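You operate a simulated robot arm through the tools that you are given. There is no shell and no other tool. Be economical: measure what you need, move in short steps, check, and stop when the job is done.

The job below is to be done with a simulated robot arm. You get a single attempt, and the scene is never put back.

## Task
True the caliper on the two blocks that make the card's size.
Fine: shut the jaws on both, press SET, open up and put the blocks back.

The check looks at the end state, three seconds after you hand in, the way a careful person would. Anything else that was tipped, shoved, dropped, spilled or broken makes it a failure.

## Robot
A 6-joint arm with a two-finger parallel gripper, fixed in place. Base frame: the origin is at the foot of the arm, x ahead of it, y to its left, z up; the work surface is at about z = 0. Lengths are in m, angles in rad, forces in N, time in s.
With the tool pointing down near the work surface it reaches from about 0.14 to 0.58 m from the base axis. Its first joint turns from -1.152 to 1.152 rad. Payload 2.1 kg.
Tool frame: the origin (TCP) lies between the finger pads and is the grasp point; the fingertips stand 0.03 m ahead of it; z points along the fingers, y is the line along which they close. The gripper opens to 0.094 m. The fingers are 0.028 m wide and 0.01 m thick; the gripper's body (0.05 by 0.096 m) begins 0.055 m behind the TCP.
Orientation is told as [roll, pitch, yaw] about the base's x, y, z axes, in that order, counted from this pose: with the fingers straight down and closing along the base's y, the tool's x points along the base's -x, its y along +y and its z along -z.

## Interface
- The arm moves only by the tool servo_tool. Its argument "targets" is one flat list of numbers, 6 for each row, row after row: the shift along the tool's x, y, z in units of 30 mm (1.0 is 30 mm), then the turn, a rotation vector about the tool's x, y, z in units of 4 degrees (1.0 is 4 degrees). In form: [tx, ty, tz, ax, ay, az, tx, ty, tz, ax, ay, az, ...]. A call has 1 to 8 rows; each row shifts and turns the commanded pose from where the row before left it, along the tool's axes as they then stand. "claw" is the opening in per cent of the stroke, from 0 (shut) to 100 (fully open), set as the call begins (left out, the last holds). A call with a number of a shift or a turn outside -1 to 1 is refused whole. A row lasts 0.2 s, in which the tool goes at most 0.05 m and 0.15 rad; a call with a longer step from one row to the next is refused whole, and so is a gripper value outside its range. Where a pose cannot be reached the arm comes as near as it can. A force on the tool above 70 N (or 10 N above the force at the start of the call, whichever is more), or a blocked arm, ends the call early, and 0.2 s more pass. The fingers move at their own pace (about 0.072 m/s each) and stop on an object; they squeeze with about 38 N. The grip force told is the motor's: it shows also when the fingers shut on nothing. Time passes only in rows, and 0.2 s behind the last, so rows that do not move let the fingers close. It gives the time, the measured TCP pose, the force on the tool (base axes), the opening and the grip force at its end, in the units of the frame above (readings bear some noise), with the torque about the TCP (base axes, N m) and any sound that the robot's microphone picked up, and new pictures: "pictures" is both (left out), scene, wrist or none.
- Cameras (640 x 400 px; columns grow to the right, rows downward): "scene" is fixed at [0.0616, -0.3812, 0.4918]; the picture's right is [0.72, -0.70, 0.00], its down [-0.39, -0.40, -0.83] and it looks along [0.58, 0.60, -0.55] (base axes); focal length 235 px, centre (320, 200). "wrist" rides on the gripper at [0.076, 0.014, -0.103] in the tool frame; the picture's right is [-0.18, 0.98, 0.00], its down [-0.75, -0.14, -0.64] and it looks along [-0.63, -0.12, 0.77] (tool axes); focal length 243 px, centre (320, 200). There is no depth. A picture from a camera that has moved, and an enlarged one, comes with that camera's place and axes in the base frame and with its lens. The place of the scene camera against the robot may be out by one fixed shift of up to 0.012 m in any direction.
- close_up(camera, box): a new picture of the part [left, top, right, bottom] of that camera's present view, enlarged. No time passes.
- job_done(): hands the job in; it is judged then, once.

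Go step by step. Nothing tells you positions but the pictures and the camera data: compare them with the known pose of the tool, close in by small moves and look again before you grip or let go. The budget is 120 turns and 200 pictures, counting those below and the enlarged ones. Unless the task says otherwise, let go and move clear before handing in, and close with one line.

The tools are called after "Call:" as name(argument=value, ...) on one line, values as JSON. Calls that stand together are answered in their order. servo_tool: Moves the arm, as the interface text tells. Its arguments: {"type":"object","properties":{"targets":{"type":"array"},"claw":{"type":"number"},"pictures":{"type":"string","enum":["both","scene","wrist","none"]}},"required":["targets"]} The other tools are called the same way: close_up (camera, box) takes an enlarged picture of a part of a camera's view; job_done () hands the job in.

At the start:

```text
time: 0.0
tcp_pos: [0.2577, -0.1292, 0.3172]
tool_rot: [0.003, -0.002, 0.002]
force: [-0.1, 0.5, 0.0]
moment: [-0.02, -0.04, 0.01]
grip_width: 0.094
grasp_force: 0.0
```

scene: 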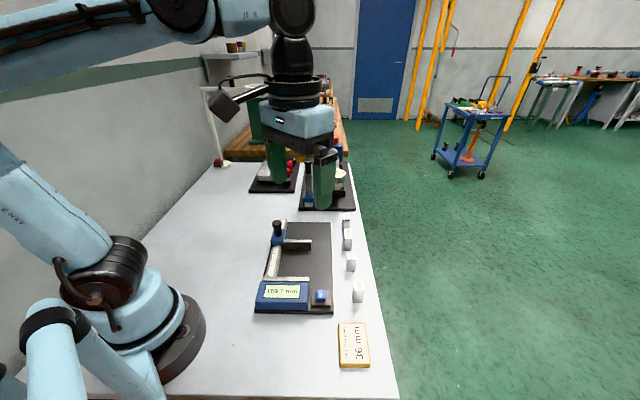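
wrist: 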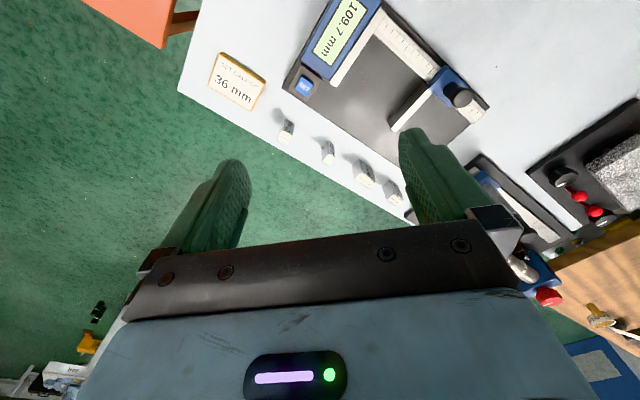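

I see a caliper on a dark board with a display, a SET button, four blocks and a card reading 36 mm. I'll enlarge the views to read things.

Call:
close_up(camera="scene", box=[240, 200, 400, 300])

Call:
close_up(camera="scene", box=[240, 280, 400, 380])

Call:
close_up(camera="wrist", box=[200, 40, 420, 220])

Call:
close_up(camera="scene", box=[230, 130, 370, 220])

```text
4.00 times, centred on (320, 250) of scene
camera zoom: at [0.0616, -0.3812, 0.4918], right [0.72, -0.7, 0.0], down [-0.39, -0.4, -0.83], along [0.58, 0.6, -0.55], focal length 939 px, centre (320, 0)
```

zoom: 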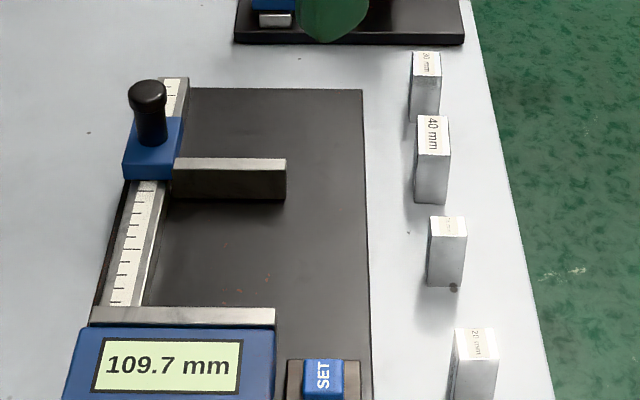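

```text
4.00 times, centred on (320, 330) of scene
camera zoom: at [0.0616, -0.3812, 0.4918], right [0.72, -0.7, 0.0], down [-0.39, -0.4, -0.83], along [0.58, 0.6, -0.55], focal length 939 px, centre (320, -320)
```

zoom: 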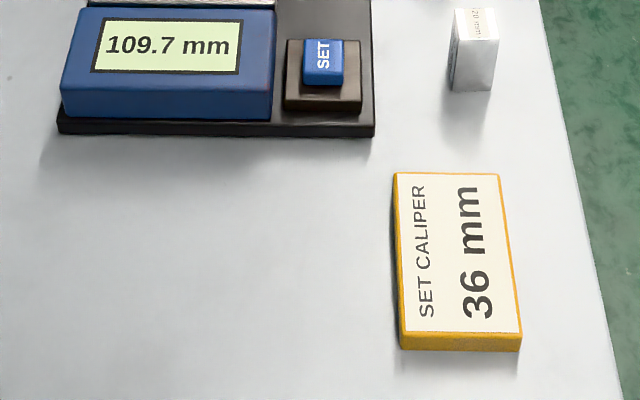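

```text
2.22 times, centred on (310, 130) of wrist
camera zoom: at [0.1812, -0.1153, 0.4216], right [0.18, 0.98, 0.0], down [0.75, -0.14, 0.64], along [0.63, -0.12, -0.77], focal length 539 px, centre (342, 356)
```

zoom: 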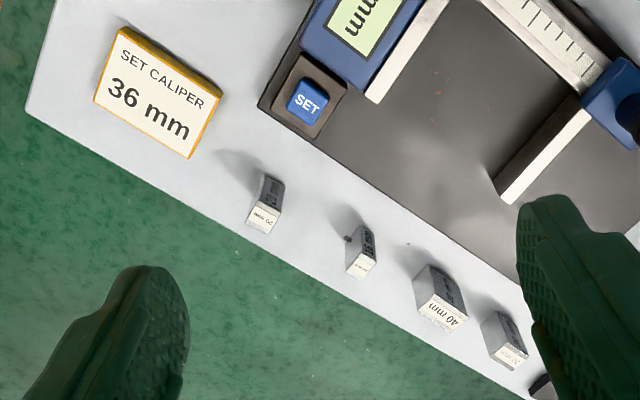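

```text
4.44 times, centred on (300, 175) of scene
camera zoom: at [0.0616, -0.3812, 0.4918], right [0.72, -0.7, 0.0], down [-0.39, -0.4, -0.83], along [0.58, 0.6, -0.55], focal length 1043 px, centre (409, 311)
```

zoom: 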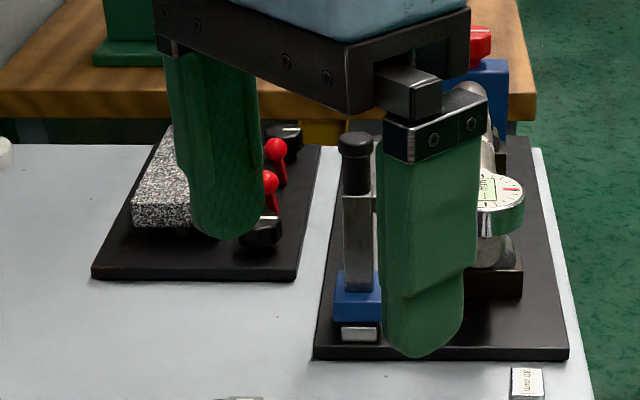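

The labels are too small to be sure; enlarging each block.

Call:
close_up(camera="scene", box=[340, 210, 364, 225])

Call:
close_up(camera="scene", box=[340, 248, 364, 263])

Call:
close_up(camera="scene", box=[348, 278, 372, 293])

Call:
close_up(camera="wrist", box=[276, 110, 340, 170])

Call:
close_up(camera="wrist", box=[340, 150, 410, 210])

```text
16.00 times, centred on (352, 218) of scene
camera zoom: at [0.0616, -0.3812, 0.4918], right [0.72, -0.7, 0.0], down [-0.39, -0.4, -0.83], along [0.58, 0.6, -0.55], focal length 3755 px, centre (-192, -80)
```

zoom: 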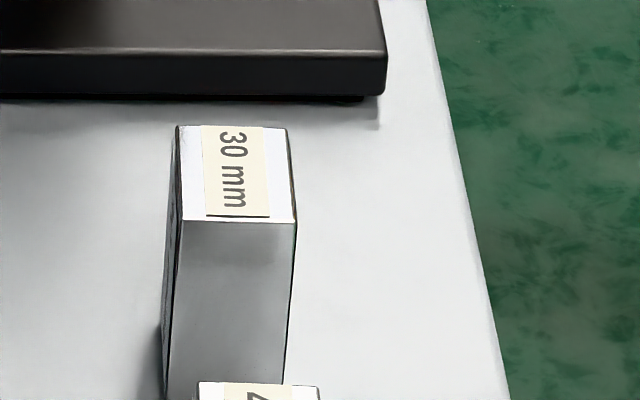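

```text
16.00 times, centred on (352, 256) of scene
camera zoom: at [0.0616, -0.3812, 0.4918], right [0.72, -0.7, 0.0], down [-0.39, -0.4, -0.83], along [0.58, 0.6, -0.55], focal length 3755 px, centre (-192, -688)
```

zoom: 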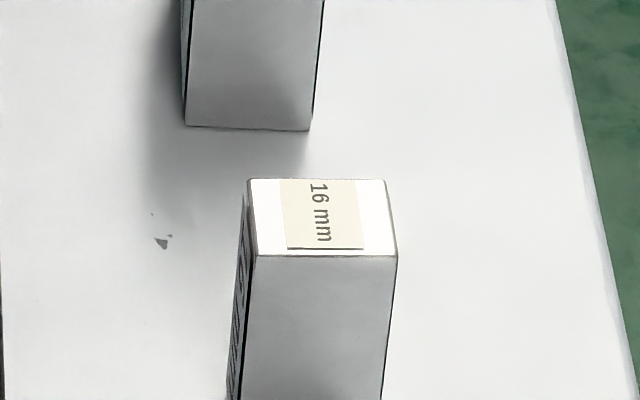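

```text
16.00 times, centred on (360, 286) of scene
camera zoom: at [0.0616, -0.3812, 0.4918], right [0.72, -0.7, 0.0], down [-0.39, -0.4, -0.83], along [0.58, 0.6, -0.55], focal length 3755 px, centre (-320, -1168)
```

zoom: 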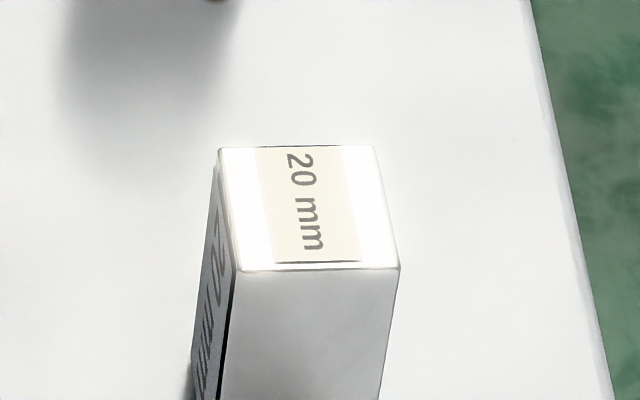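

```text
6.67 times, centred on (308, 140) of wrist
camera zoom: at [0.1812, -0.1153, 0.4216], right [0.18, 0.98, 0.0], down [0.75, -0.14, 0.64], along [0.63, -0.12, -0.77], focal length 1618 px, centre (400, 600)
```

zoom: 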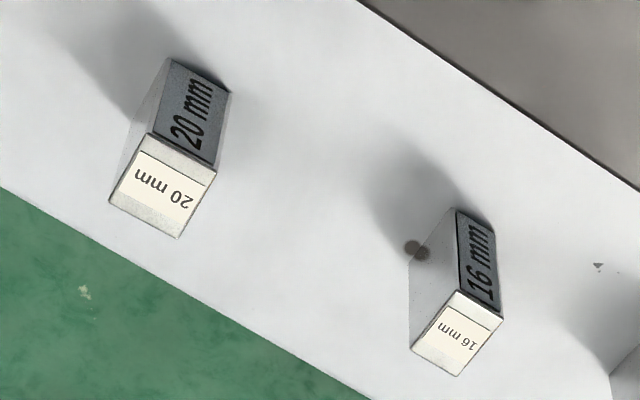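

```text
6.67 times, centred on (375, 180) of wrist
camera zoom: at [0.1812, -0.1153, 0.4216], right [0.18, 0.98, 0.0], down [0.75, -0.14, 0.64], along [0.63, -0.12, -0.77], focal length 1618 px, centre (-47, 333)
```

zoom: 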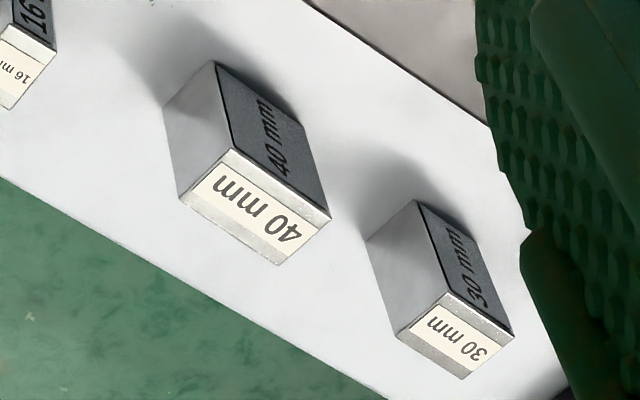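

The blocks are 20, 16, 40 and 30 mm, so I need 20 + 16. The rail runs at about 46° to base x, so I'll yaw the tool to match and look again.

Call:
servo_tool(targets=[0, 0, 0, 0, 0, -1, 0, 0, 0, 0, 0, -1, 0, 0, 0, 0, 0, -1, 0, 0, 0, 0, 0, -1, 0, 0, 0, 0, 0, -1, 0, 0, 0, 0, 0, -1], pictures="none")

Call:
servo_tool(targets=[0, 0, 0, 0, 0, -1, 0, 0, 0, 0, 0, -1, 0, 0, 0, 0, 0, -1, 0, 0, 0, 0, 0, -1, 0, 0, 0, 0, 0, -1, 0, 0, 0, 0, 0, -0.5])

```text
time: 1.4
tcp_pos: [0.2574, -0.1271, 0.319]
tool_rot: [0.0, -0.001, 0.422]
force: [-0.3, -1.0, 0.1]
moment: [-0.01, 0.02, -0.04]
grip_width: 0.0939
grasp_force: 0.0
```

```text
time: 2.8
tcp_pos: [0.2571, -0.1281, 0.3195]
tool_rot: [0.0, -0.003, 0.806]
force: [0.4, 0.1, -0.7]
moment: [-0.01, 0.01, -0.01]
grip_width: 0.0938
grasp_force: 0.3
camera wrist: at [0.1941, -0.1744, 0.4216], right [-0.58, 0.81, 0.0], down [0.62, 0.45, 0.64], along [0.52, 0.37, -0.77], focal length 243 px, centre (320, 200)
```

scene: 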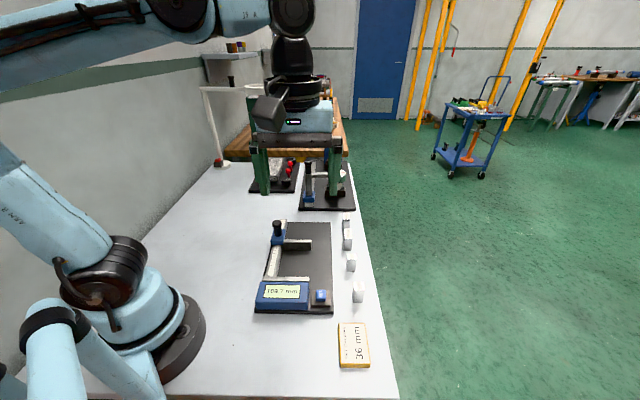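
wrist: 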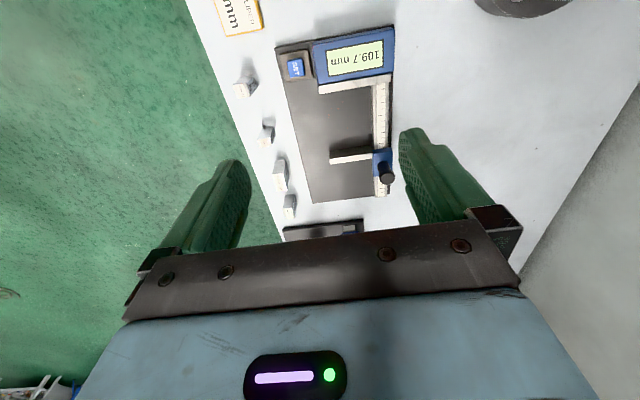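

Good view of the caliper and blocks. I'll enlarge it to measure.

Call:
close_up(camera="wrist", box=[220, 15, 412, 135])

Call:
close_up(camera="wrist", box=[220, 115, 412, 235])

```text
3.33 times, centred on (316, 75) of wrist
camera zoom: at [0.1941, -0.1744, 0.4216], right [-0.58, 0.81, 0.0], down [0.62, 0.45, 0.64], along [0.52, 0.37, -0.77], focal length 809 px, centre (333, 617)
```

zoom: 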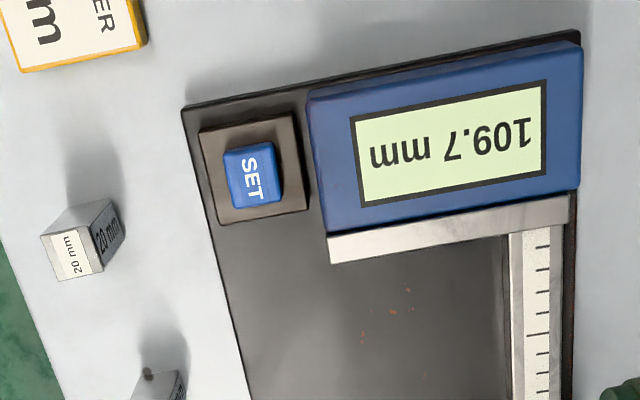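

```text
3.33 times, centred on (316, 175) of wrist
camera zoom: at [0.1941, -0.1744, 0.4216], right [-0.58, 0.81, 0.0], down [0.62, 0.45, 0.64], along [0.52, 0.37, -0.77], focal length 809 px, centre (333, 283)
```

zoom: 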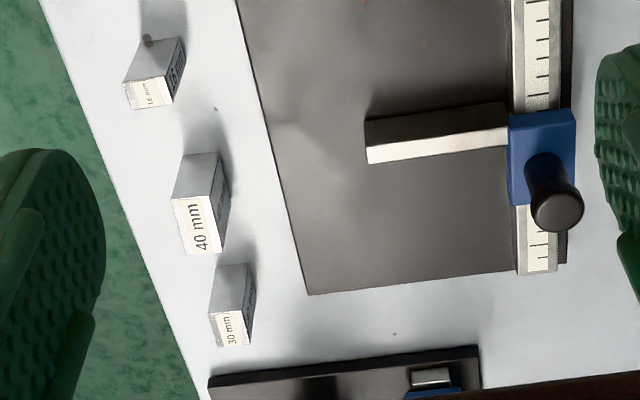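

Board axes are at 45°. Closer looks at the two blocks, jaws and knob.

Call:
close_up(camera="wrist", box=[224, 60, 288, 100])

Call:
close_up(camera="wrist", box=[240, 110, 304, 150])

Call:
close_up(camera="wrist", box=[324, 140, 404, 190])

Call:
close_up(camera="scene", box=[250, 215, 330, 265])

Call:
close_up(camera="scene", box=[250, 265, 338, 320])

```text
10.00 times, centred on (256, 80) of wrist
camera zoom: at [0.1941, -0.1744, 0.4216], right [-0.58, 0.81, 0.0], down [0.62, 0.45, 0.64], along [0.52, 0.37, -0.77], focal length 2426 px, centre (960, 1400)
```

zoom: 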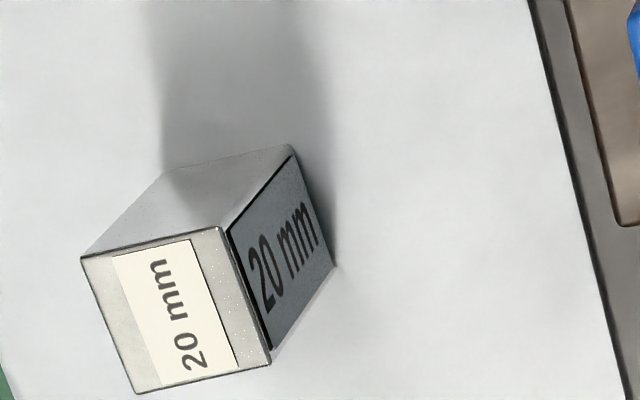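

```text
10.00 times, centred on (272, 130) of wrist
camera zoom: at [0.1941, -0.1744, 0.4216], right [-0.58, 0.81, 0.0], down [0.62, 0.45, 0.64], along [0.52, 0.37, -0.77], focal length 2426 px, centre (800, 900)
```

zoom: 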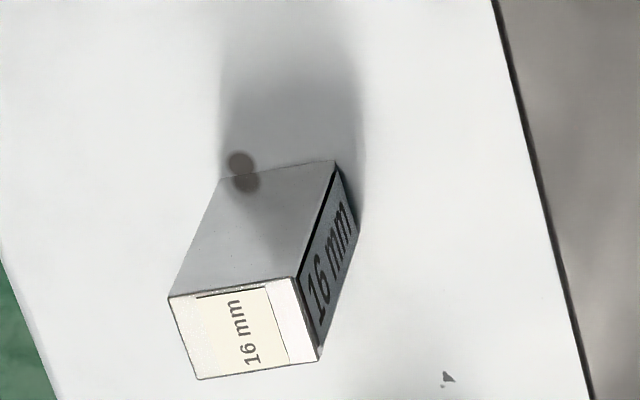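

```text
8.00 times, centred on (364, 165) of wrist
camera zoom: at [0.1941, -0.1744, 0.4216], right [-0.58, 0.81, 0.0], down [0.62, 0.45, 0.64], along [0.52, 0.37, -0.77], focal length 1941 px, centre (-32, 480)
```

zoom: 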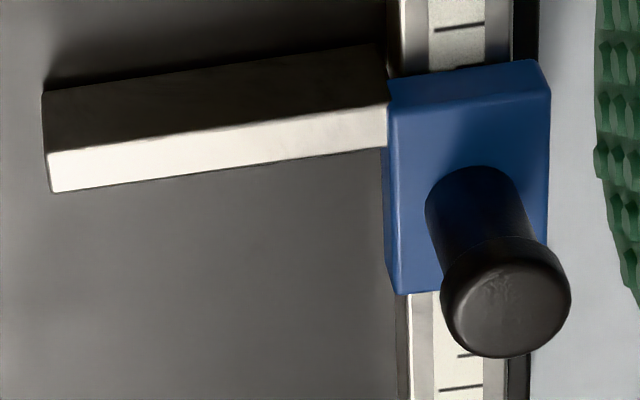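

```text
8.00 times, centred on (290, 240) of scene
camera zoom: at [0.0616, -0.3812, 0.4918], right [0.72, -0.7, 0.0], down [-0.39, -0.4, -0.83], along [0.58, 0.6, -0.55], focal length 1877 px, centre (560, -120)
```

zoom: 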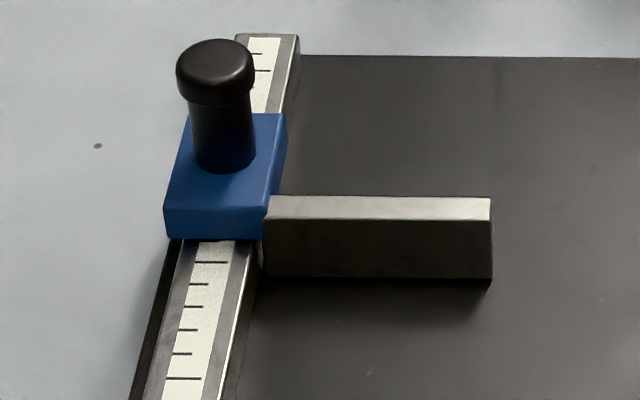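

```text
7.27 times, centred on (294, 292) of scene
camera zoom: at [0.0616, -0.3812, 0.4918], right [0.72, -0.7, 0.0], down [-0.39, -0.4, -0.83], along [0.58, 0.6, -0.55], focal length 1707 px, centre (509, -473)
```

zoom: 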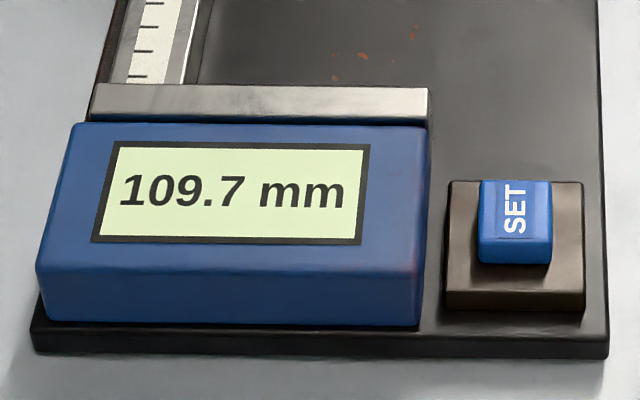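

In a rail-aligned frame (s along the rail, w across), I put the 20 block at s≈0.098, w≈0.392 and the 16 at s≈0.183, w≈0.384. The jaw gap spans s 0.123–0.236 and the knob is at s≈0.254, w≈0.19. Moving above the 20 block.

Call:
servo_tool(targets=[-0.06, -1, 0.9, 0, 0, 0.12, -0.06, -1, 0.9, 0, 0, 0, -0.06, -1, 0.9, 0, 0, 0, -0.05, -0.98, 0.9, 0, 0, 0, 0, 0, 1, 0, 0, 0, 0, 0, 1, 0, 0, 0, 0, 0, 0.5, 0, 0, 0], claw=55)

```text
time: 4.4
tcp_pos: [0.3493, -0.2056, 0.1355]
tool_rot: [-0.001, -0.001, 0.796]
force: [-0.5, -0.6, -0.1]
moment: [0.02, -0.02, -0.02]
grip_width: 0.0517
grasp_force: 0.0
camera wrist: at [0.2847, -0.2521, 0.2385], right [-0.57, 0.82, 0.0], down [0.63, 0.44, 0.64], along [0.53, 0.37, -0.77], focal length 243 px, centre (320, 200)
```

scene: 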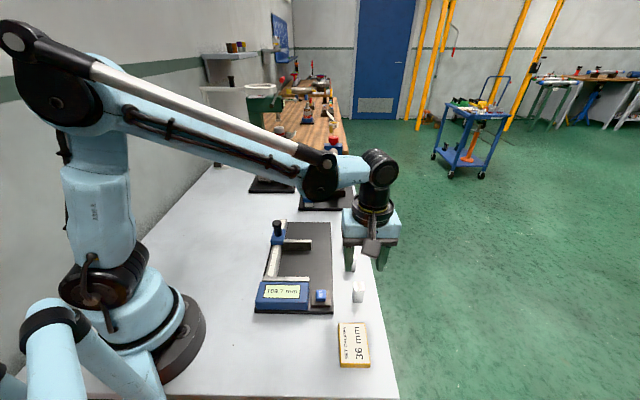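
wrist: 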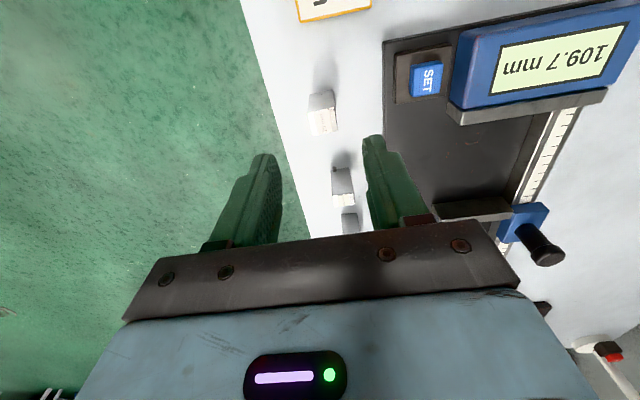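

Prediction matches the picture well. A close look to refine before descending.

Call:
close_up(camera="wrist", box=[288, 80, 368, 130])

Call:
close_up(camera="wrist", box=[240, 80, 400, 250])

```text
8.00 times, centred on (328, 105) of wrist
camera zoom: at [0.2847, -0.2521, 0.2385], right [-0.57, 0.82, 0.0], down [0.63, 0.44, 0.64], along [0.53, 0.37, -0.77], focal length 1941 px, centre (256, 960)
```

zoom: 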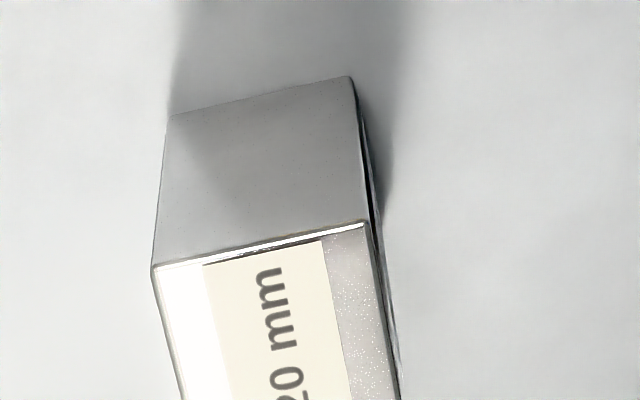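

```text
2.35 times, centred on (320, 165) of wrist
camera zoom: at [0.2847, -0.2521, 0.2385], right [-0.57, 0.82, 0.0], down [0.63, 0.44, 0.64], along [0.53, 0.37, -0.77], focal length 571 px, centre (320, 282)
```

zoom: 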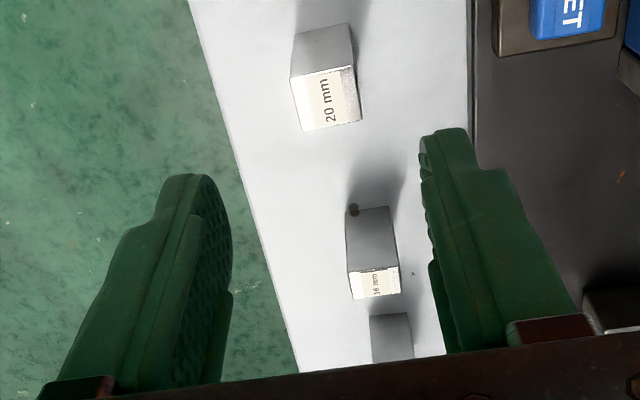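

The 20 block's centre is s≈0.101, w≈0.391, right under the tool. Descending around it.

Call:
servo_tool(targets=[0, 0.05, 0.8, 0, 0, 0, 0, 0, 0.8, 0, 0, 0, 0, 0, 0.8, 0, 0, 0, 0, 0, 0.8, 0, 0, 0, 0, 0, 0, 0, 0, 0])

```text
time: 5.6
tcp_pos: [0.3477, -0.204, 0.0377]
tool_rot: [0.0, -0.001, 0.795]
force: [0.6, 0.3, 0.1]
moment: [0.01, -0.03, 0.02]
grip_width: 0.0517
grasp_force: 0.2
camera wrist: at [0.2845, -0.2487, 0.1412], right [-0.57, 0.82, 0.0], down [0.63, 0.44, 0.64], along [0.53, 0.37, -0.77], focal length 243 px, centre (320, 200)
```

scene: 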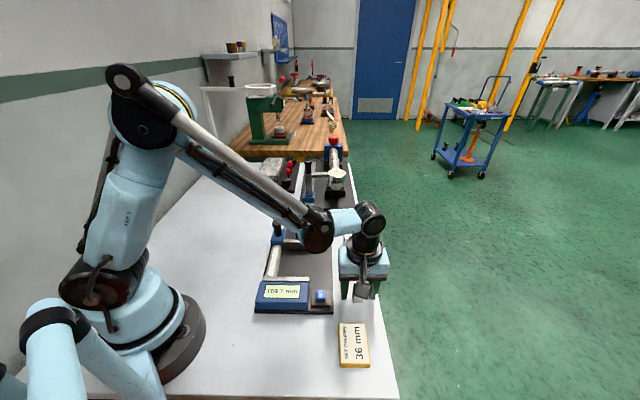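
wrist: 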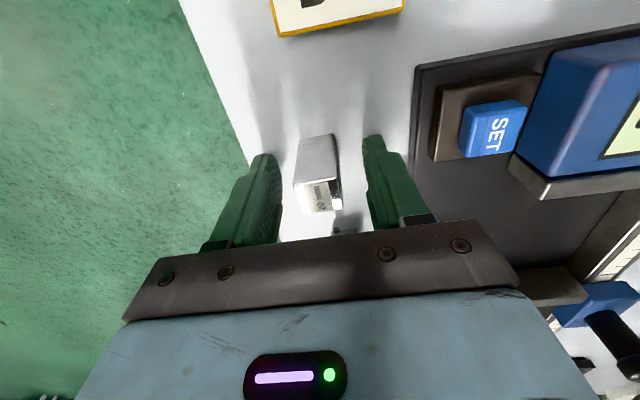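

The block stands centred between the fingers; closing.

Call:
servo_tool(targets=[0, 0, 0, 0, 0, 0, 0, 0, 0, 0, 0, 0, 0, 0, 0, 0, 0, 0], claw=0, pictures="wrist")

```text
time: 6.4
tcp_pos: [0.3484, -0.202, 0.0386]
tool_rot: [0.0, -0.003, 0.796]
force: [-0.7, -0.1, 0.5]
moment: [0.04, -0.03, -0.03]
grip_width: 0.0257
grasp_force: 38.2
camera wrist: at [0.2845, -0.2488, 0.1415], right [-0.57, 0.82, 0.0], down [0.63, 0.44, 0.64], along [0.53, 0.37, -0.77], focal length 243 px, centre (320, 200)
```

wrist: 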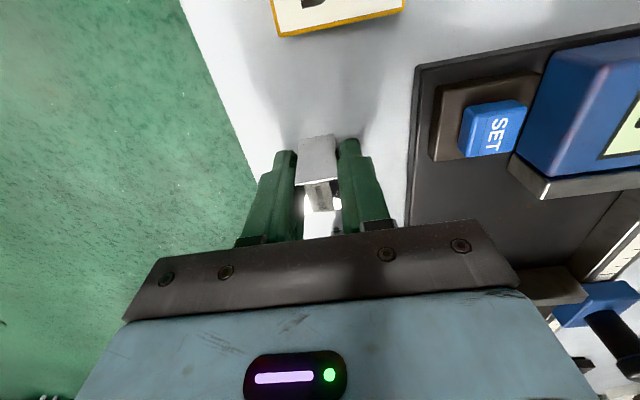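

Gripped at 25.7 mm wide. Lifting clear and carrying to above the jaw gap near the fixed jaw.

Call:
servo_tool(targets=[0, 0, 0.0, 0, 0, 0, 0, 0, -1, 0, 0, 0, 0, 0, -1, 0, 0, 0, 0, 0, -1, 0, 0, 0, -0.36, 1, 0, 0, 0, 0, -0.36, 1, 0, 0, 0, 0, -0.36, 1, 0, 0, 0, 0, -0.36, 1, 0, 0, 0, 0], pictures="none")

Call:
servo_tool(targets=[-0.02, 0.67, 0, 0, 0, 0, 0, 0, 0, 0, 0, 0])

```text
time: 8.2
tcp_pos: [0.2908, -0.0922, 0.1288]
tool_rot: [-0.001, -0.004, 0.796]
force: [-0.5, 0.0, -1.4]
moment: [0.01, -0.01, 0.01]
grip_width: 0.0254
grasp_force: 37.8
```

```text
time: 8.8
tcp_pos: [0.2788, -0.0771, 0.1306]
tool_rot: [0.001, -0.001, 0.796]
force: [0.1, -0.4, -1.5]
moment: [0.01, -0.01, -0.01]
grip_width: 0.0256
grasp_force: 38.1
camera wrist: at [0.2141, -0.1231, 0.233], right [-0.57, 0.82, 0.0], down [0.63, 0.44, 0.64], along [0.53, 0.37, -0.77], focal length 243 px, centre (320, 200)
```

scene: 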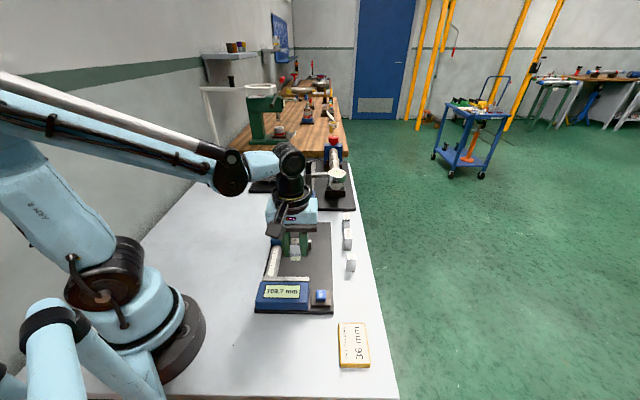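
wrist: 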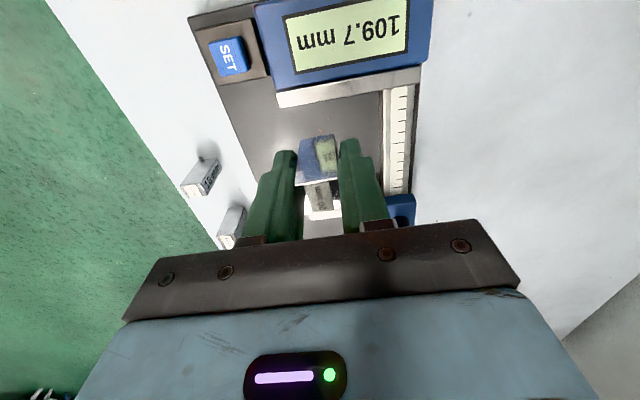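

Over the gap with good clearance to the fixed jaw. Lowering toward the board.

Call:
servo_tool(targets=[-0.1, 0, 0.8, 0, 0, 0, 0, 0, 0.8, 0, 0, 0, 0, 0, 0.6, 0, 0, 0, 0, 0, 0.2, 0, 0, 0, 0, 0, 0, 0, 0, 0])

Call:
close_up(camera="scene", box=[250, 215, 346, 275])

```text
time: 10.0
tcp_pos: [0.2804, -0.0732, 0.0587]
tool_rot: [-0.001, 0.0, 0.795]
force: [-0.8, -0.2, -2.3]
moment: [0.02, -0.03, 0.0]
grip_width: 0.0254
grasp_force: 37.9
camera wrist: at [0.2169, -0.1186, 0.1619], right [-0.57, 0.82, 0.0], down [0.63, 0.44, 0.64], along [0.53, 0.37, -0.77], focal length 243 px, centre (320, 200)
```

scene: 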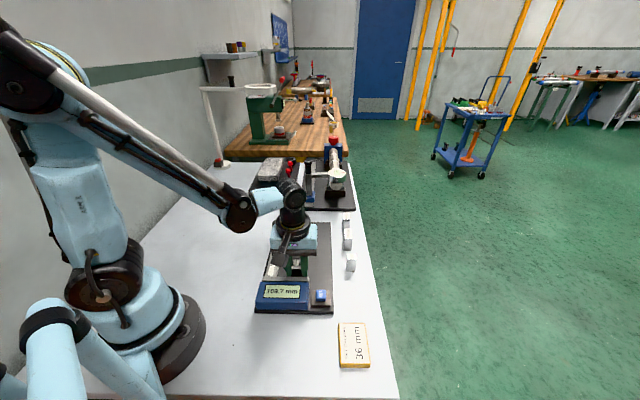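
wrist: 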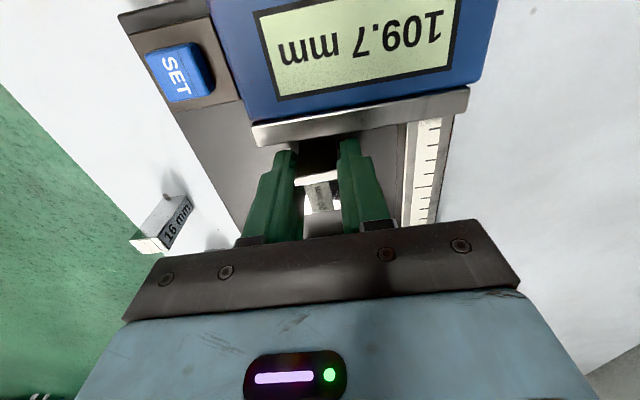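

```text
6.67 times, centred on (298, 245) of scene
camera zoom: at [0.0616, -0.3812, 0.4918], right [0.72, -0.7, 0.0], down [-0.39, -0.4, -0.83], along [0.58, 0.6, -0.55], focal length 1564 px, centre (467, -100)
```

zoom: 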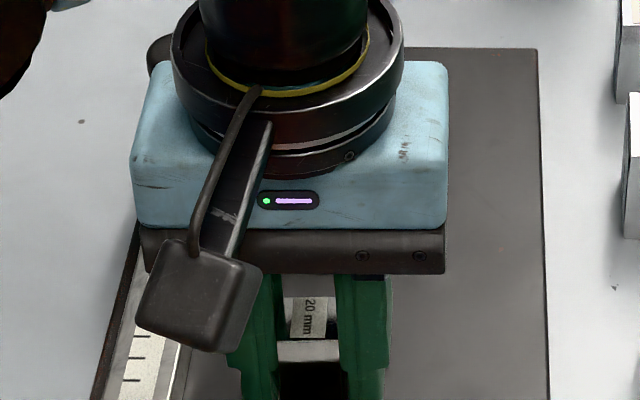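

Block bottom is about 2 cm above the table level; feeling for the board in small steps.

Call:
servo_tool(targets=[0, 0, 0.1, 0, 0, 0, 0, 0, 0.1, 0, 0, 0, 0, 0, 0, 0, 0, 0], pictures="none")

Call:
servo_tool(targets=[0, 0, 0.06, 0, 0, 0, 0, 0, 0, 0, 0, 0], pictures="none")

Call:
servo_tool(targets=[0, 0, 0.06, 0, 0, 0, 0, 0, 0, 0, 0, 0], pictures="none")

```text
time: 10.8
tcp_pos: [0.2815, -0.0733, 0.0526]
tool_rot: [0.0, -0.003, 0.797]
force: [-2.3, -0.4, 31.9]
moment: [-0.2, 0.19, 0.01]
grip_width: 0.0257
grasp_force: 37.9
```

```text
time: 11.4
tcp_pos: [0.2813, -0.0731, 0.0506]
tool_rot: [0.0, -0.003, 0.796]
force: [-1.8, -0.4, 30.9]
moment: [-0.22, 0.27, -0.02]
grip_width: 0.0257
grasp_force: 38.4
```

```text
time: 12.0
tcp_pos: [0.2816, -0.0733, 0.0487]
tool_rot: [-0.002, -0.004, 0.796]
force: [3.5, 4.3, 29.1]
moment: [-0.12, 0.13, -0.01]
grip_width: 0.0256
grasp_force: 37.8
```

Contact was made at about z 0.053, so the block is on the board. Releasing gently and rising.

Call:
servo_tool(targets=[0, 0, 0, 0, 0, 0, 0, 0, 0, 0, 0, 0], claw=46, pictures="none")

Call:
servo_tool(targets=[0, 0, -0.7, 0, 0, 0, 0, 0, -0.9, 0, 0, 0, 0, 0, -1, 0, 0, 0, 0, 0, 0, 0, 0, 0])

Call:
close_up(camera="wrist", box=[240, 60, 432, 180])

```text
time: 12.6
tcp_pos: [0.2801, -0.0732, 0.0471]
tool_rot: [0.001, -0.002, 0.796]
force: [1.1, 0.0, 0.8]
moment: [-0.01, -0.04, -0.04]
grip_width: 0.0433
grasp_force: 0.1
```

```text
time: 13.6
tcp_pos: [0.2816, -0.075, 0.1244]
tool_rot: [0.001, -0.001, 0.796]
force: [-1.6, 0.6, -1.3]
moment: [0.0, -0.02, 0.0]
grip_width: 0.043
grasp_force: 0.1
camera wrist: at [0.2177, -0.1197, 0.2282], right [-0.57, 0.82, 0.0], down [0.63, 0.44, 0.64], along [0.53, 0.37, -0.77], focal length 243 px, centre (320, 200)
```

scene: 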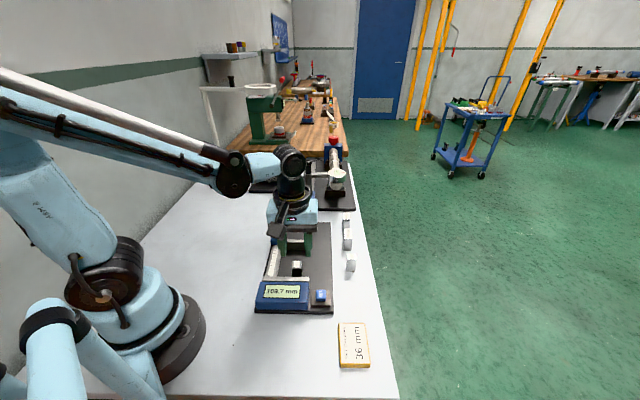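
wrist: 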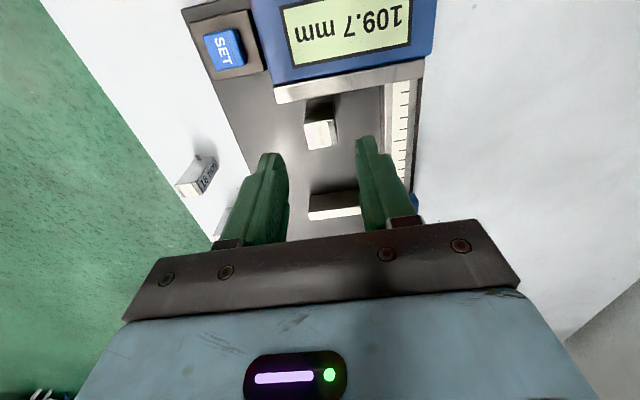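

```text
3.33 times, centred on (336, 120) of wrist
camera zoom: at [0.2177, -0.1197, 0.2282], right [-0.57, 0.82, 0.0], down [0.63, 0.44, 0.64], along [0.53, 0.37, -0.77], focal length 809 px, centre (267, 467)
```

zoom: 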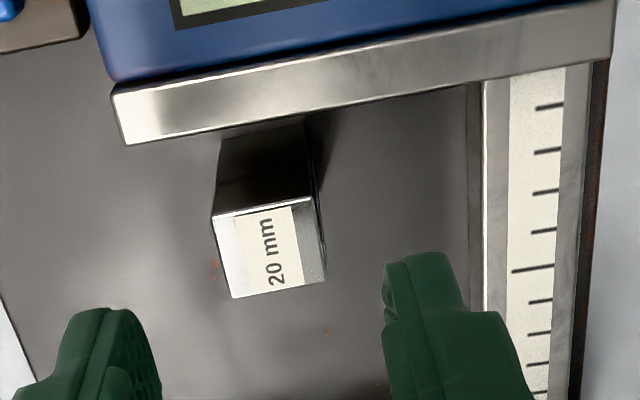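

The 20 block stands squarely by the fixed jaw. Now to above the 16 block.

Call:
servo_tool(targets=[-0.25, -0.9, 0, 0, 0, 0, -0.25, -0.9, 0, 0, 0, 0, -0.25, -0.9, 0, 0, 0, 0, -0.25, -0.9, 0, 0, 0, 0, -0.28, -0.77, 0, 0, 0, 0, 0, 0, 0, 0, 0, 0], claw=55, pictures="wrist")

Call:
close_up(camera="wrist", box=[280, 70, 376, 130])

```text
time: 15.0
tcp_pos: [0.4016, -0.1393, 0.1244]
tool_rot: [0.0, -0.002, 0.796]
force: [-0.1, 0.3, -0.5]
moment: [0.01, 0.01, 0.02]
grip_width: 0.0516
grasp_force: 0.1
camera wrist: at [0.3369, -0.1853, 0.228], right [-0.57, 0.82, 0.0], down [0.63, 0.44, 0.64], along [0.53, 0.37, -0.77], focal length 243 px, centre (320, 200)
```

wrist: 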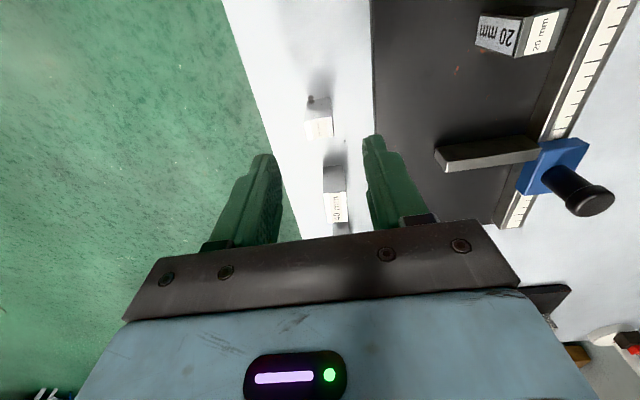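

```text
6.67 times, centred on (328, 100) of wrist
camera zoom: at [0.3369, -0.1853, 0.228], right [-0.57, 0.82, 0.0], down [0.63, 0.44, 0.64], along [0.53, 0.37, -0.77], focal length 1618 px, centre (267, 867)
```

zoom: 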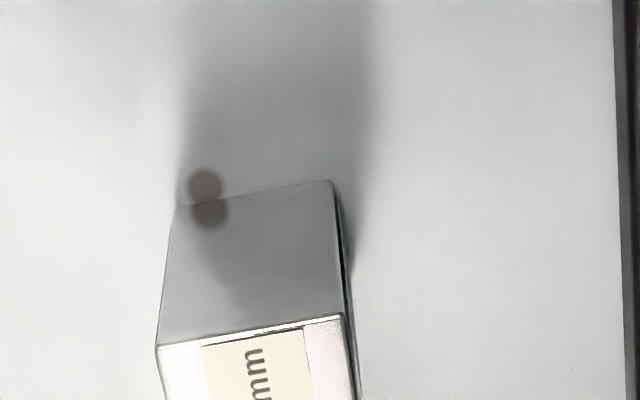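

The 16 block is centred under the tool within about 1 mm; descending on it.

Call:
servo_tool(targets=[0, -0.03, 0.8, 0, 0, 0, 0, 0, 0.8, 0, 0, 0, 0, 0, 0.8, 0, 0, 0, 0, 0, 0.48, 0, 0, 0, 0, 0, 0, 0, 0, 0], pictures="wrist")

```text
time: 16.2
tcp_pos: [0.4012, -0.1388, 0.0387]
tool_rot: [0.0, -0.002, 0.796]
force: [0.2, -0.5, -0.1]
moment: [-0.01, -0.03, -0.01]
grip_width: 0.0518
grasp_force: 0.1
camera wrist: at [0.337, -0.1853, 0.1423], right [-0.57, 0.82, 0.0], down [0.63, 0.44, 0.64], along [0.53, 0.37, -0.77], focal length 243 px, centre (320, 200)
```

wrist: 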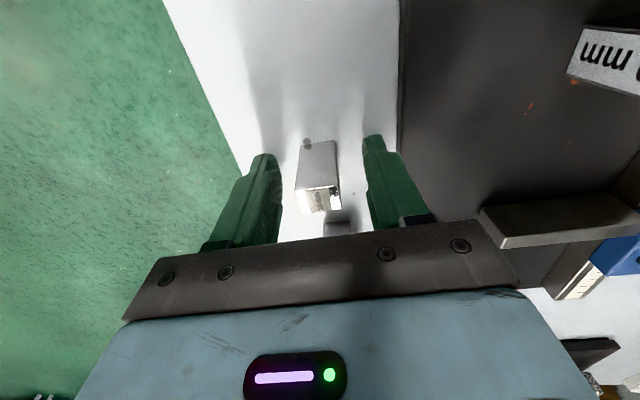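

Centred; closing, lifting and carrying beside the 20 block.

Call:
servo_tool(targets=[0, 0, 0, 0, 0, 0, 0, 0, 0, 0, 0, 0, 0, 0, 0, 0, 0, 0], claw=0, pictures="none")

Call:
servo_tool(targets=[0, 0, -1, 0, 0, 0, 0, 0, -1, 0, 0, 0, 0, 0, -1, 0, 0, 0, 0.03, 0.87, 0, 0, 0, 0, 0.03, 0.87, 0, 0, 0, 0, 0.03, 0.87, 0, 0, 0, 0, 0.03, 0.87, 0, 0, 0, 0, 0.02, 0.85, 0, 0, 0, 0])

Call:
close_up(camera="wrist", box=[240, 60, 432, 220])

```text
time: 17.0
tcp_pos: [0.4012, -0.1399, 0.0394]
tool_rot: [0.0, -0.002, 0.797]
force: [-0.7, 0.2, -0.2]
moment: [0.03, -0.02, 0.0]
grip_width: 0.0226
grasp_force: 37.9
```

```text
time: 18.8
tcp_pos: [0.305, -0.0526, 0.1304]
tool_rot: [0.0, -0.002, 0.796]
force: [0.4, 0.6, -1.6]
moment: [0.03, 0.04, -0.02]
grip_width: 0.0224
grasp_force: 38.0
camera wrist: at [0.2409, -0.098, 0.2328], right [-0.57, 0.82, 0.0], down [0.63, 0.44, 0.64], along [0.53, 0.37, -0.77], focal length 243 px, centre (320, 200)
```

scene: 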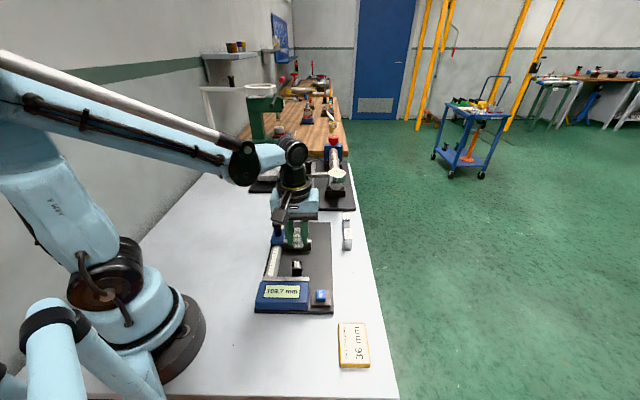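
wrist: 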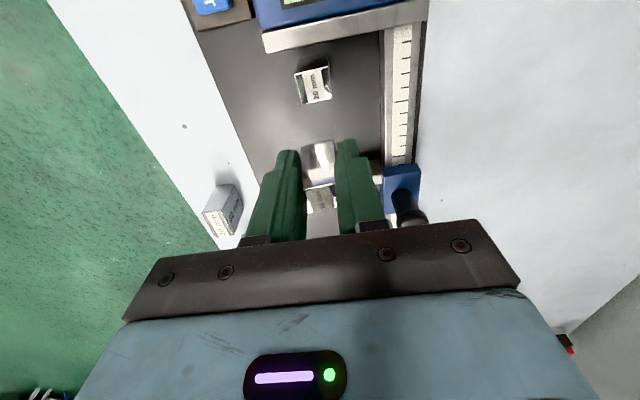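

```text
2.50 times, centred on (336, 140) of wrist
camera zoom: at [0.2409, -0.098, 0.2328], right [-0.57, 0.82, 0.0], down [0.63, 0.44, 0.64], along [0.53, 0.37, -0.77], focal length 606 px, centre (280, 350)
```

zoom: 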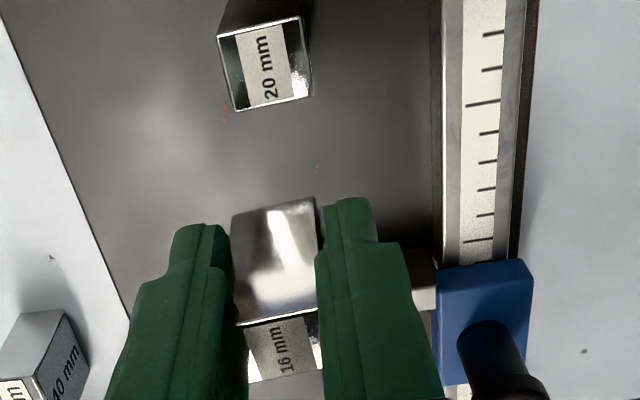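

Clear by 9 mm from the 20 block. Lowering.

Call:
servo_tool(targets=[0, 0, 0.8, 0, 0, 0, 0, 0, 0.8, 0, 0, 0, 0, 0, 0.6, 0, 0, 0, 0, 0, 0.3, 0, 0, 0, 0, 0, 0, 0, 0, 0], pictures="none")

Call:
servo_tool(targets=[0, 0, 0.05, 0, 0, 0, 0, 0, 0, 0, 0, 0], pictures="none")

Call:
servo_tool(targets=[0, 0, 0.05, 0, 0, 0, 0, 0, 0, 0, 0, 0], pictures="wrist")

```text
time: 20.0
tcp_pos: [0.304, -0.0514, 0.0566]
tool_rot: [0.0, -0.001, 0.796]
force: [0.1, 0.3, -1.6]
moment: [0.01, 0.04, 0.0]
grip_width: 0.0225
grasp_force: 38.1
```

```text
time: 20.6
tcp_pos: [0.3046, -0.0521, 0.053]
tool_rot: [-0.002, -0.004, 0.795]
force: [0.8, 1.2, 29.5]
moment: [0.13, 0.02, 0.1]
grip_width: 0.0222
grasp_force: 37.2
```

```text
time: 21.2
tcp_pos: [0.3053, -0.0496, 0.0519]
tool_rot: [-0.002, -0.005, 0.796]
force: [-1.1, 2.5, 29.2]
moment: [0.25, 0.02, 0.08]
grip_width: 0.0222
grasp_force: 37.7
camera wrist: at [0.241, -0.0966, 0.1552], right [-0.57, 0.82, 0.0], down [0.63, 0.44, 0.64], along [0.53, 0.37, -0.77], focal length 243 px, centre (320, 200)
```

wrist: 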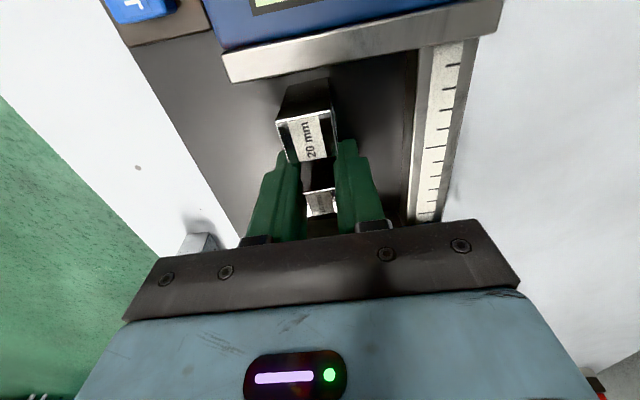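

It's on the board. Releasing, rising, and moving to above the knob with the claw opened.

Call:
servo_tool(targets=[0, 0, 0, 0, 0, 0, 0, 0, 0, 0, 0, 0], claw=44, pictures="none")

Call:
servo_tool(targets=[0, 0, -0.9, 0, 0, 0, 0, 0, -0.9, 0, 0, 0, 0, 0, -0.9, 0, 0, 0, 0, 0, -1, 0, 0, 0, -0.9, 0.7, 0, 0, 0, 0, -0.8, 0.7, 0, 0, 0, 0, -0.8, 0.68, 0, 0, 0, 0, 0, 0, 0, 0, 0, 0])

Call:
close_up(camera="wrist", box=[200, 0, 400, 160])

Call:
close_up(camera="scene", box=[250, 190, 346, 310])

```text
time: 21.8
tcp_pos: [0.3051, -0.0512, 0.052]
tool_rot: [0.0, 0.0, 0.795]
force: [-0.3, 0.8, 0.9]
moment: [0.01, -0.02, 0.03]
grip_width: 0.0414
grasp_force: 0.1
```

```text
time: 23.6
tcp_pos: [0.3118, 0.0472, 0.1629]
tool_rot: [0.0, -0.004, 0.796]
force: [-0.1, 0.0, -0.4]
moment: [0.01, -0.02, 0.05]
grip_width: 0.0414
grasp_force: 0.0
camera wrist: at [0.2479, 0.0004, 0.2664], right [-0.57, 0.82, 0.0], down [0.63, 0.44, 0.64], along [0.53, 0.37, -0.77], focal length 243 px, centre (320, 200)
```

scene: 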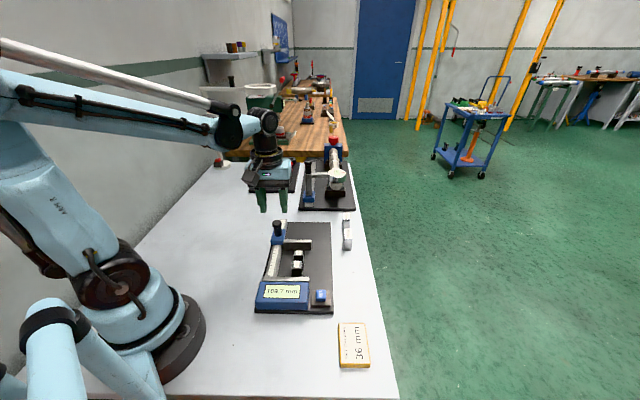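
wrist: 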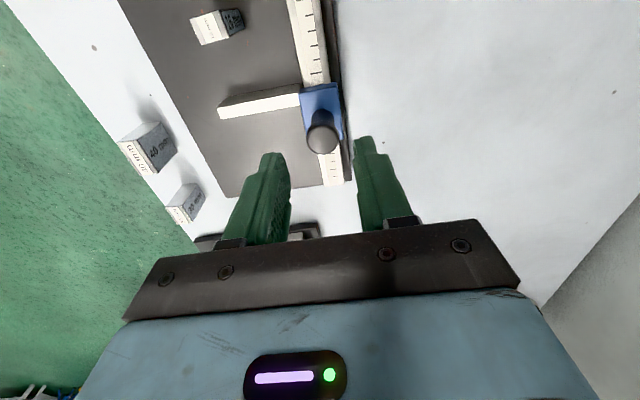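

```text
2.50 times, centred on (300, 80) of wrist
camera zoom: at [0.2479, 0.0004, 0.2664], right [-0.57, 0.82, 0.0], down [0.63, 0.44, 0.64], along [0.53, 0.37, -0.77], focal length 606 px, centre (370, 500)
```

zoom: 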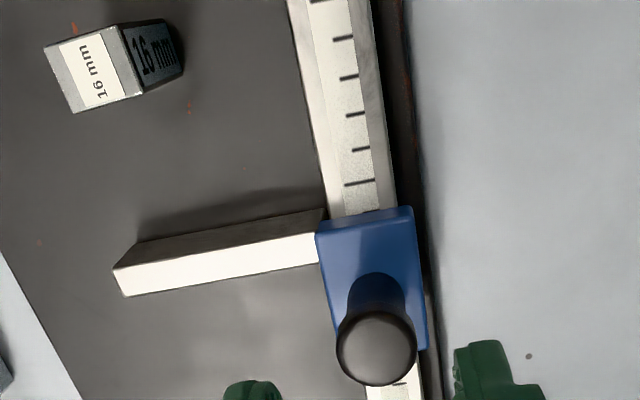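

```text
3.33 times, centred on (298, 250) of scene
camera zoom: at [0.0616, -0.3811, 0.4918], right [0.72, -0.7, 0.0], down [-0.39, -0.4, -0.83], along [0.58, 0.6, -0.55], focal length 782 px, centre (393, 33)
```

zoom: 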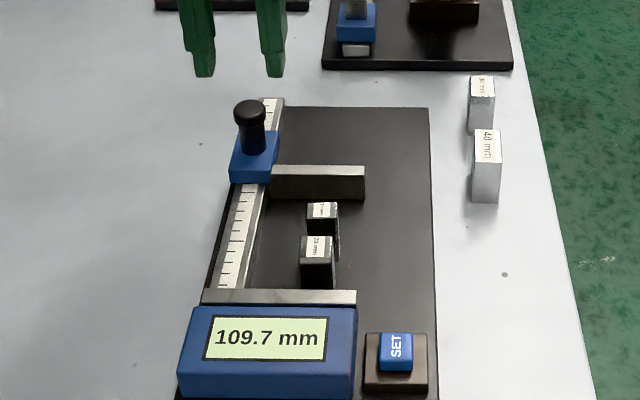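

Both blocks stand in the gap. I place the knob at s≈0.261, w≈0.189; descending around it.

Call:
servo_tool(targets=[-0.23, -0.06, 0, 0, 0, 0, 0, 0, 0.8, 0, 0, 0, 0, 0, 0.8, 0, 0, 0, 0, 0, 0.7, 0, 0, 0, 0, 0, 0.3, 0, 0, 0, 0, 0, 0, 0, 0, 0], claw=62)

Call:
close_up(camera="scene", box=[240, 190, 336, 250])

Call:
close_up(camera="wrist", box=[240, 100, 400, 240])

```text
time: 25.0
tcp_pos: [0.3191, 0.0488, 0.085]
tool_rot: [-0.001, -0.002, 0.794]
force: [-0.6, 0.5, -0.5]
moment: [0.03, -0.01, 0.01]
grip_width: 0.0581
grasp_force: 0.0
camera wrist: at [0.2556, 0.0038, 0.1876], right [-0.57, 0.82, 0.0], down [0.63, 0.44, 0.64], along [0.53, 0.37, -0.77], focal length 243 px, centre (320, 200)
```

scene: 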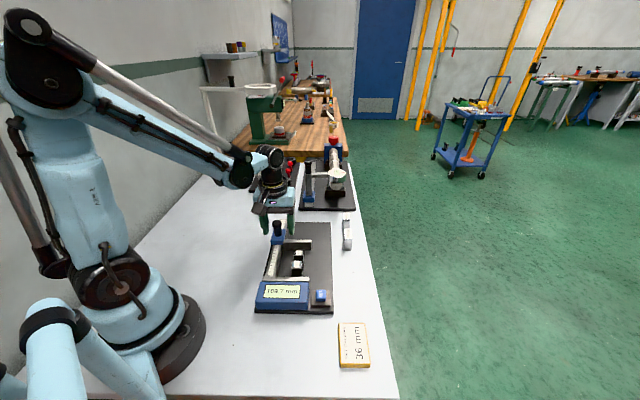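
wrist: 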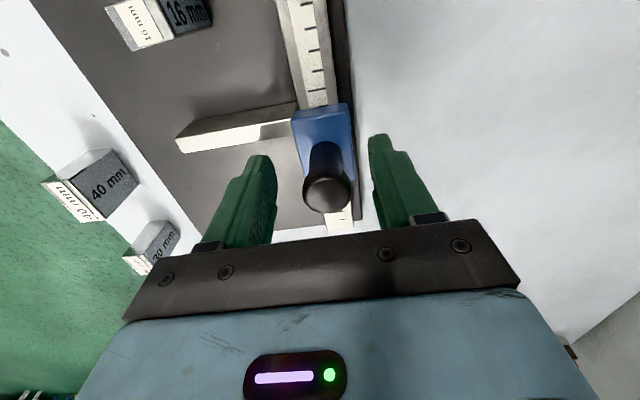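

```text
6.67 times, centred on (288, 220) of scene
camera zoom: at [0.0616, -0.3812, 0.4918], right [0.72, -0.7, 0.0], down [-0.39, -0.4, -0.83], along [0.58, 0.6, -0.55], focal length 1564 px, centre (533, 67)
```

zoom: 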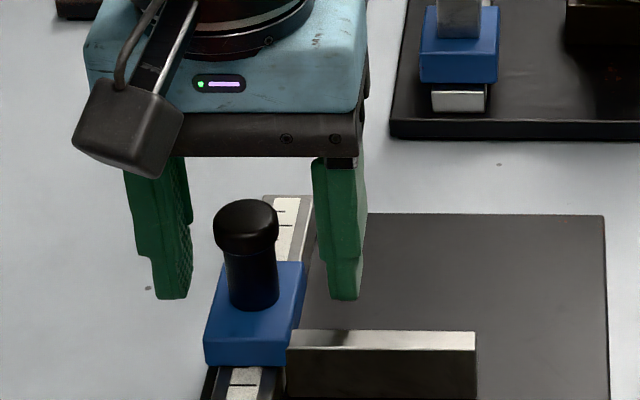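

```text
2.86 times, centred on (320, 170) of wrist
camera zoom: at [0.2556, 0.0038, 0.1876], right [-0.57, 0.82, 0.0], down [0.63, 0.44, 0.64], along [0.53, 0.37, -0.77], focal length 693 px, centre (320, 286)
```

zoom: 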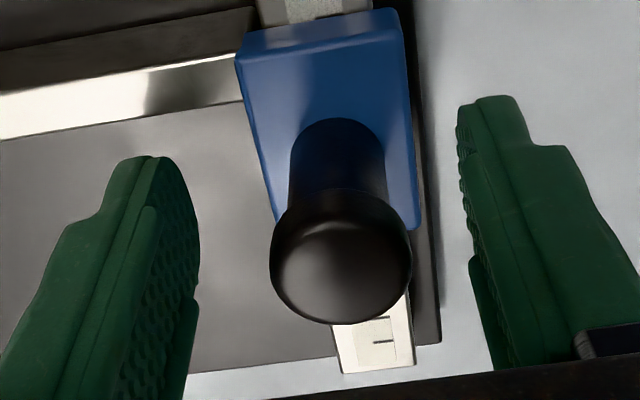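

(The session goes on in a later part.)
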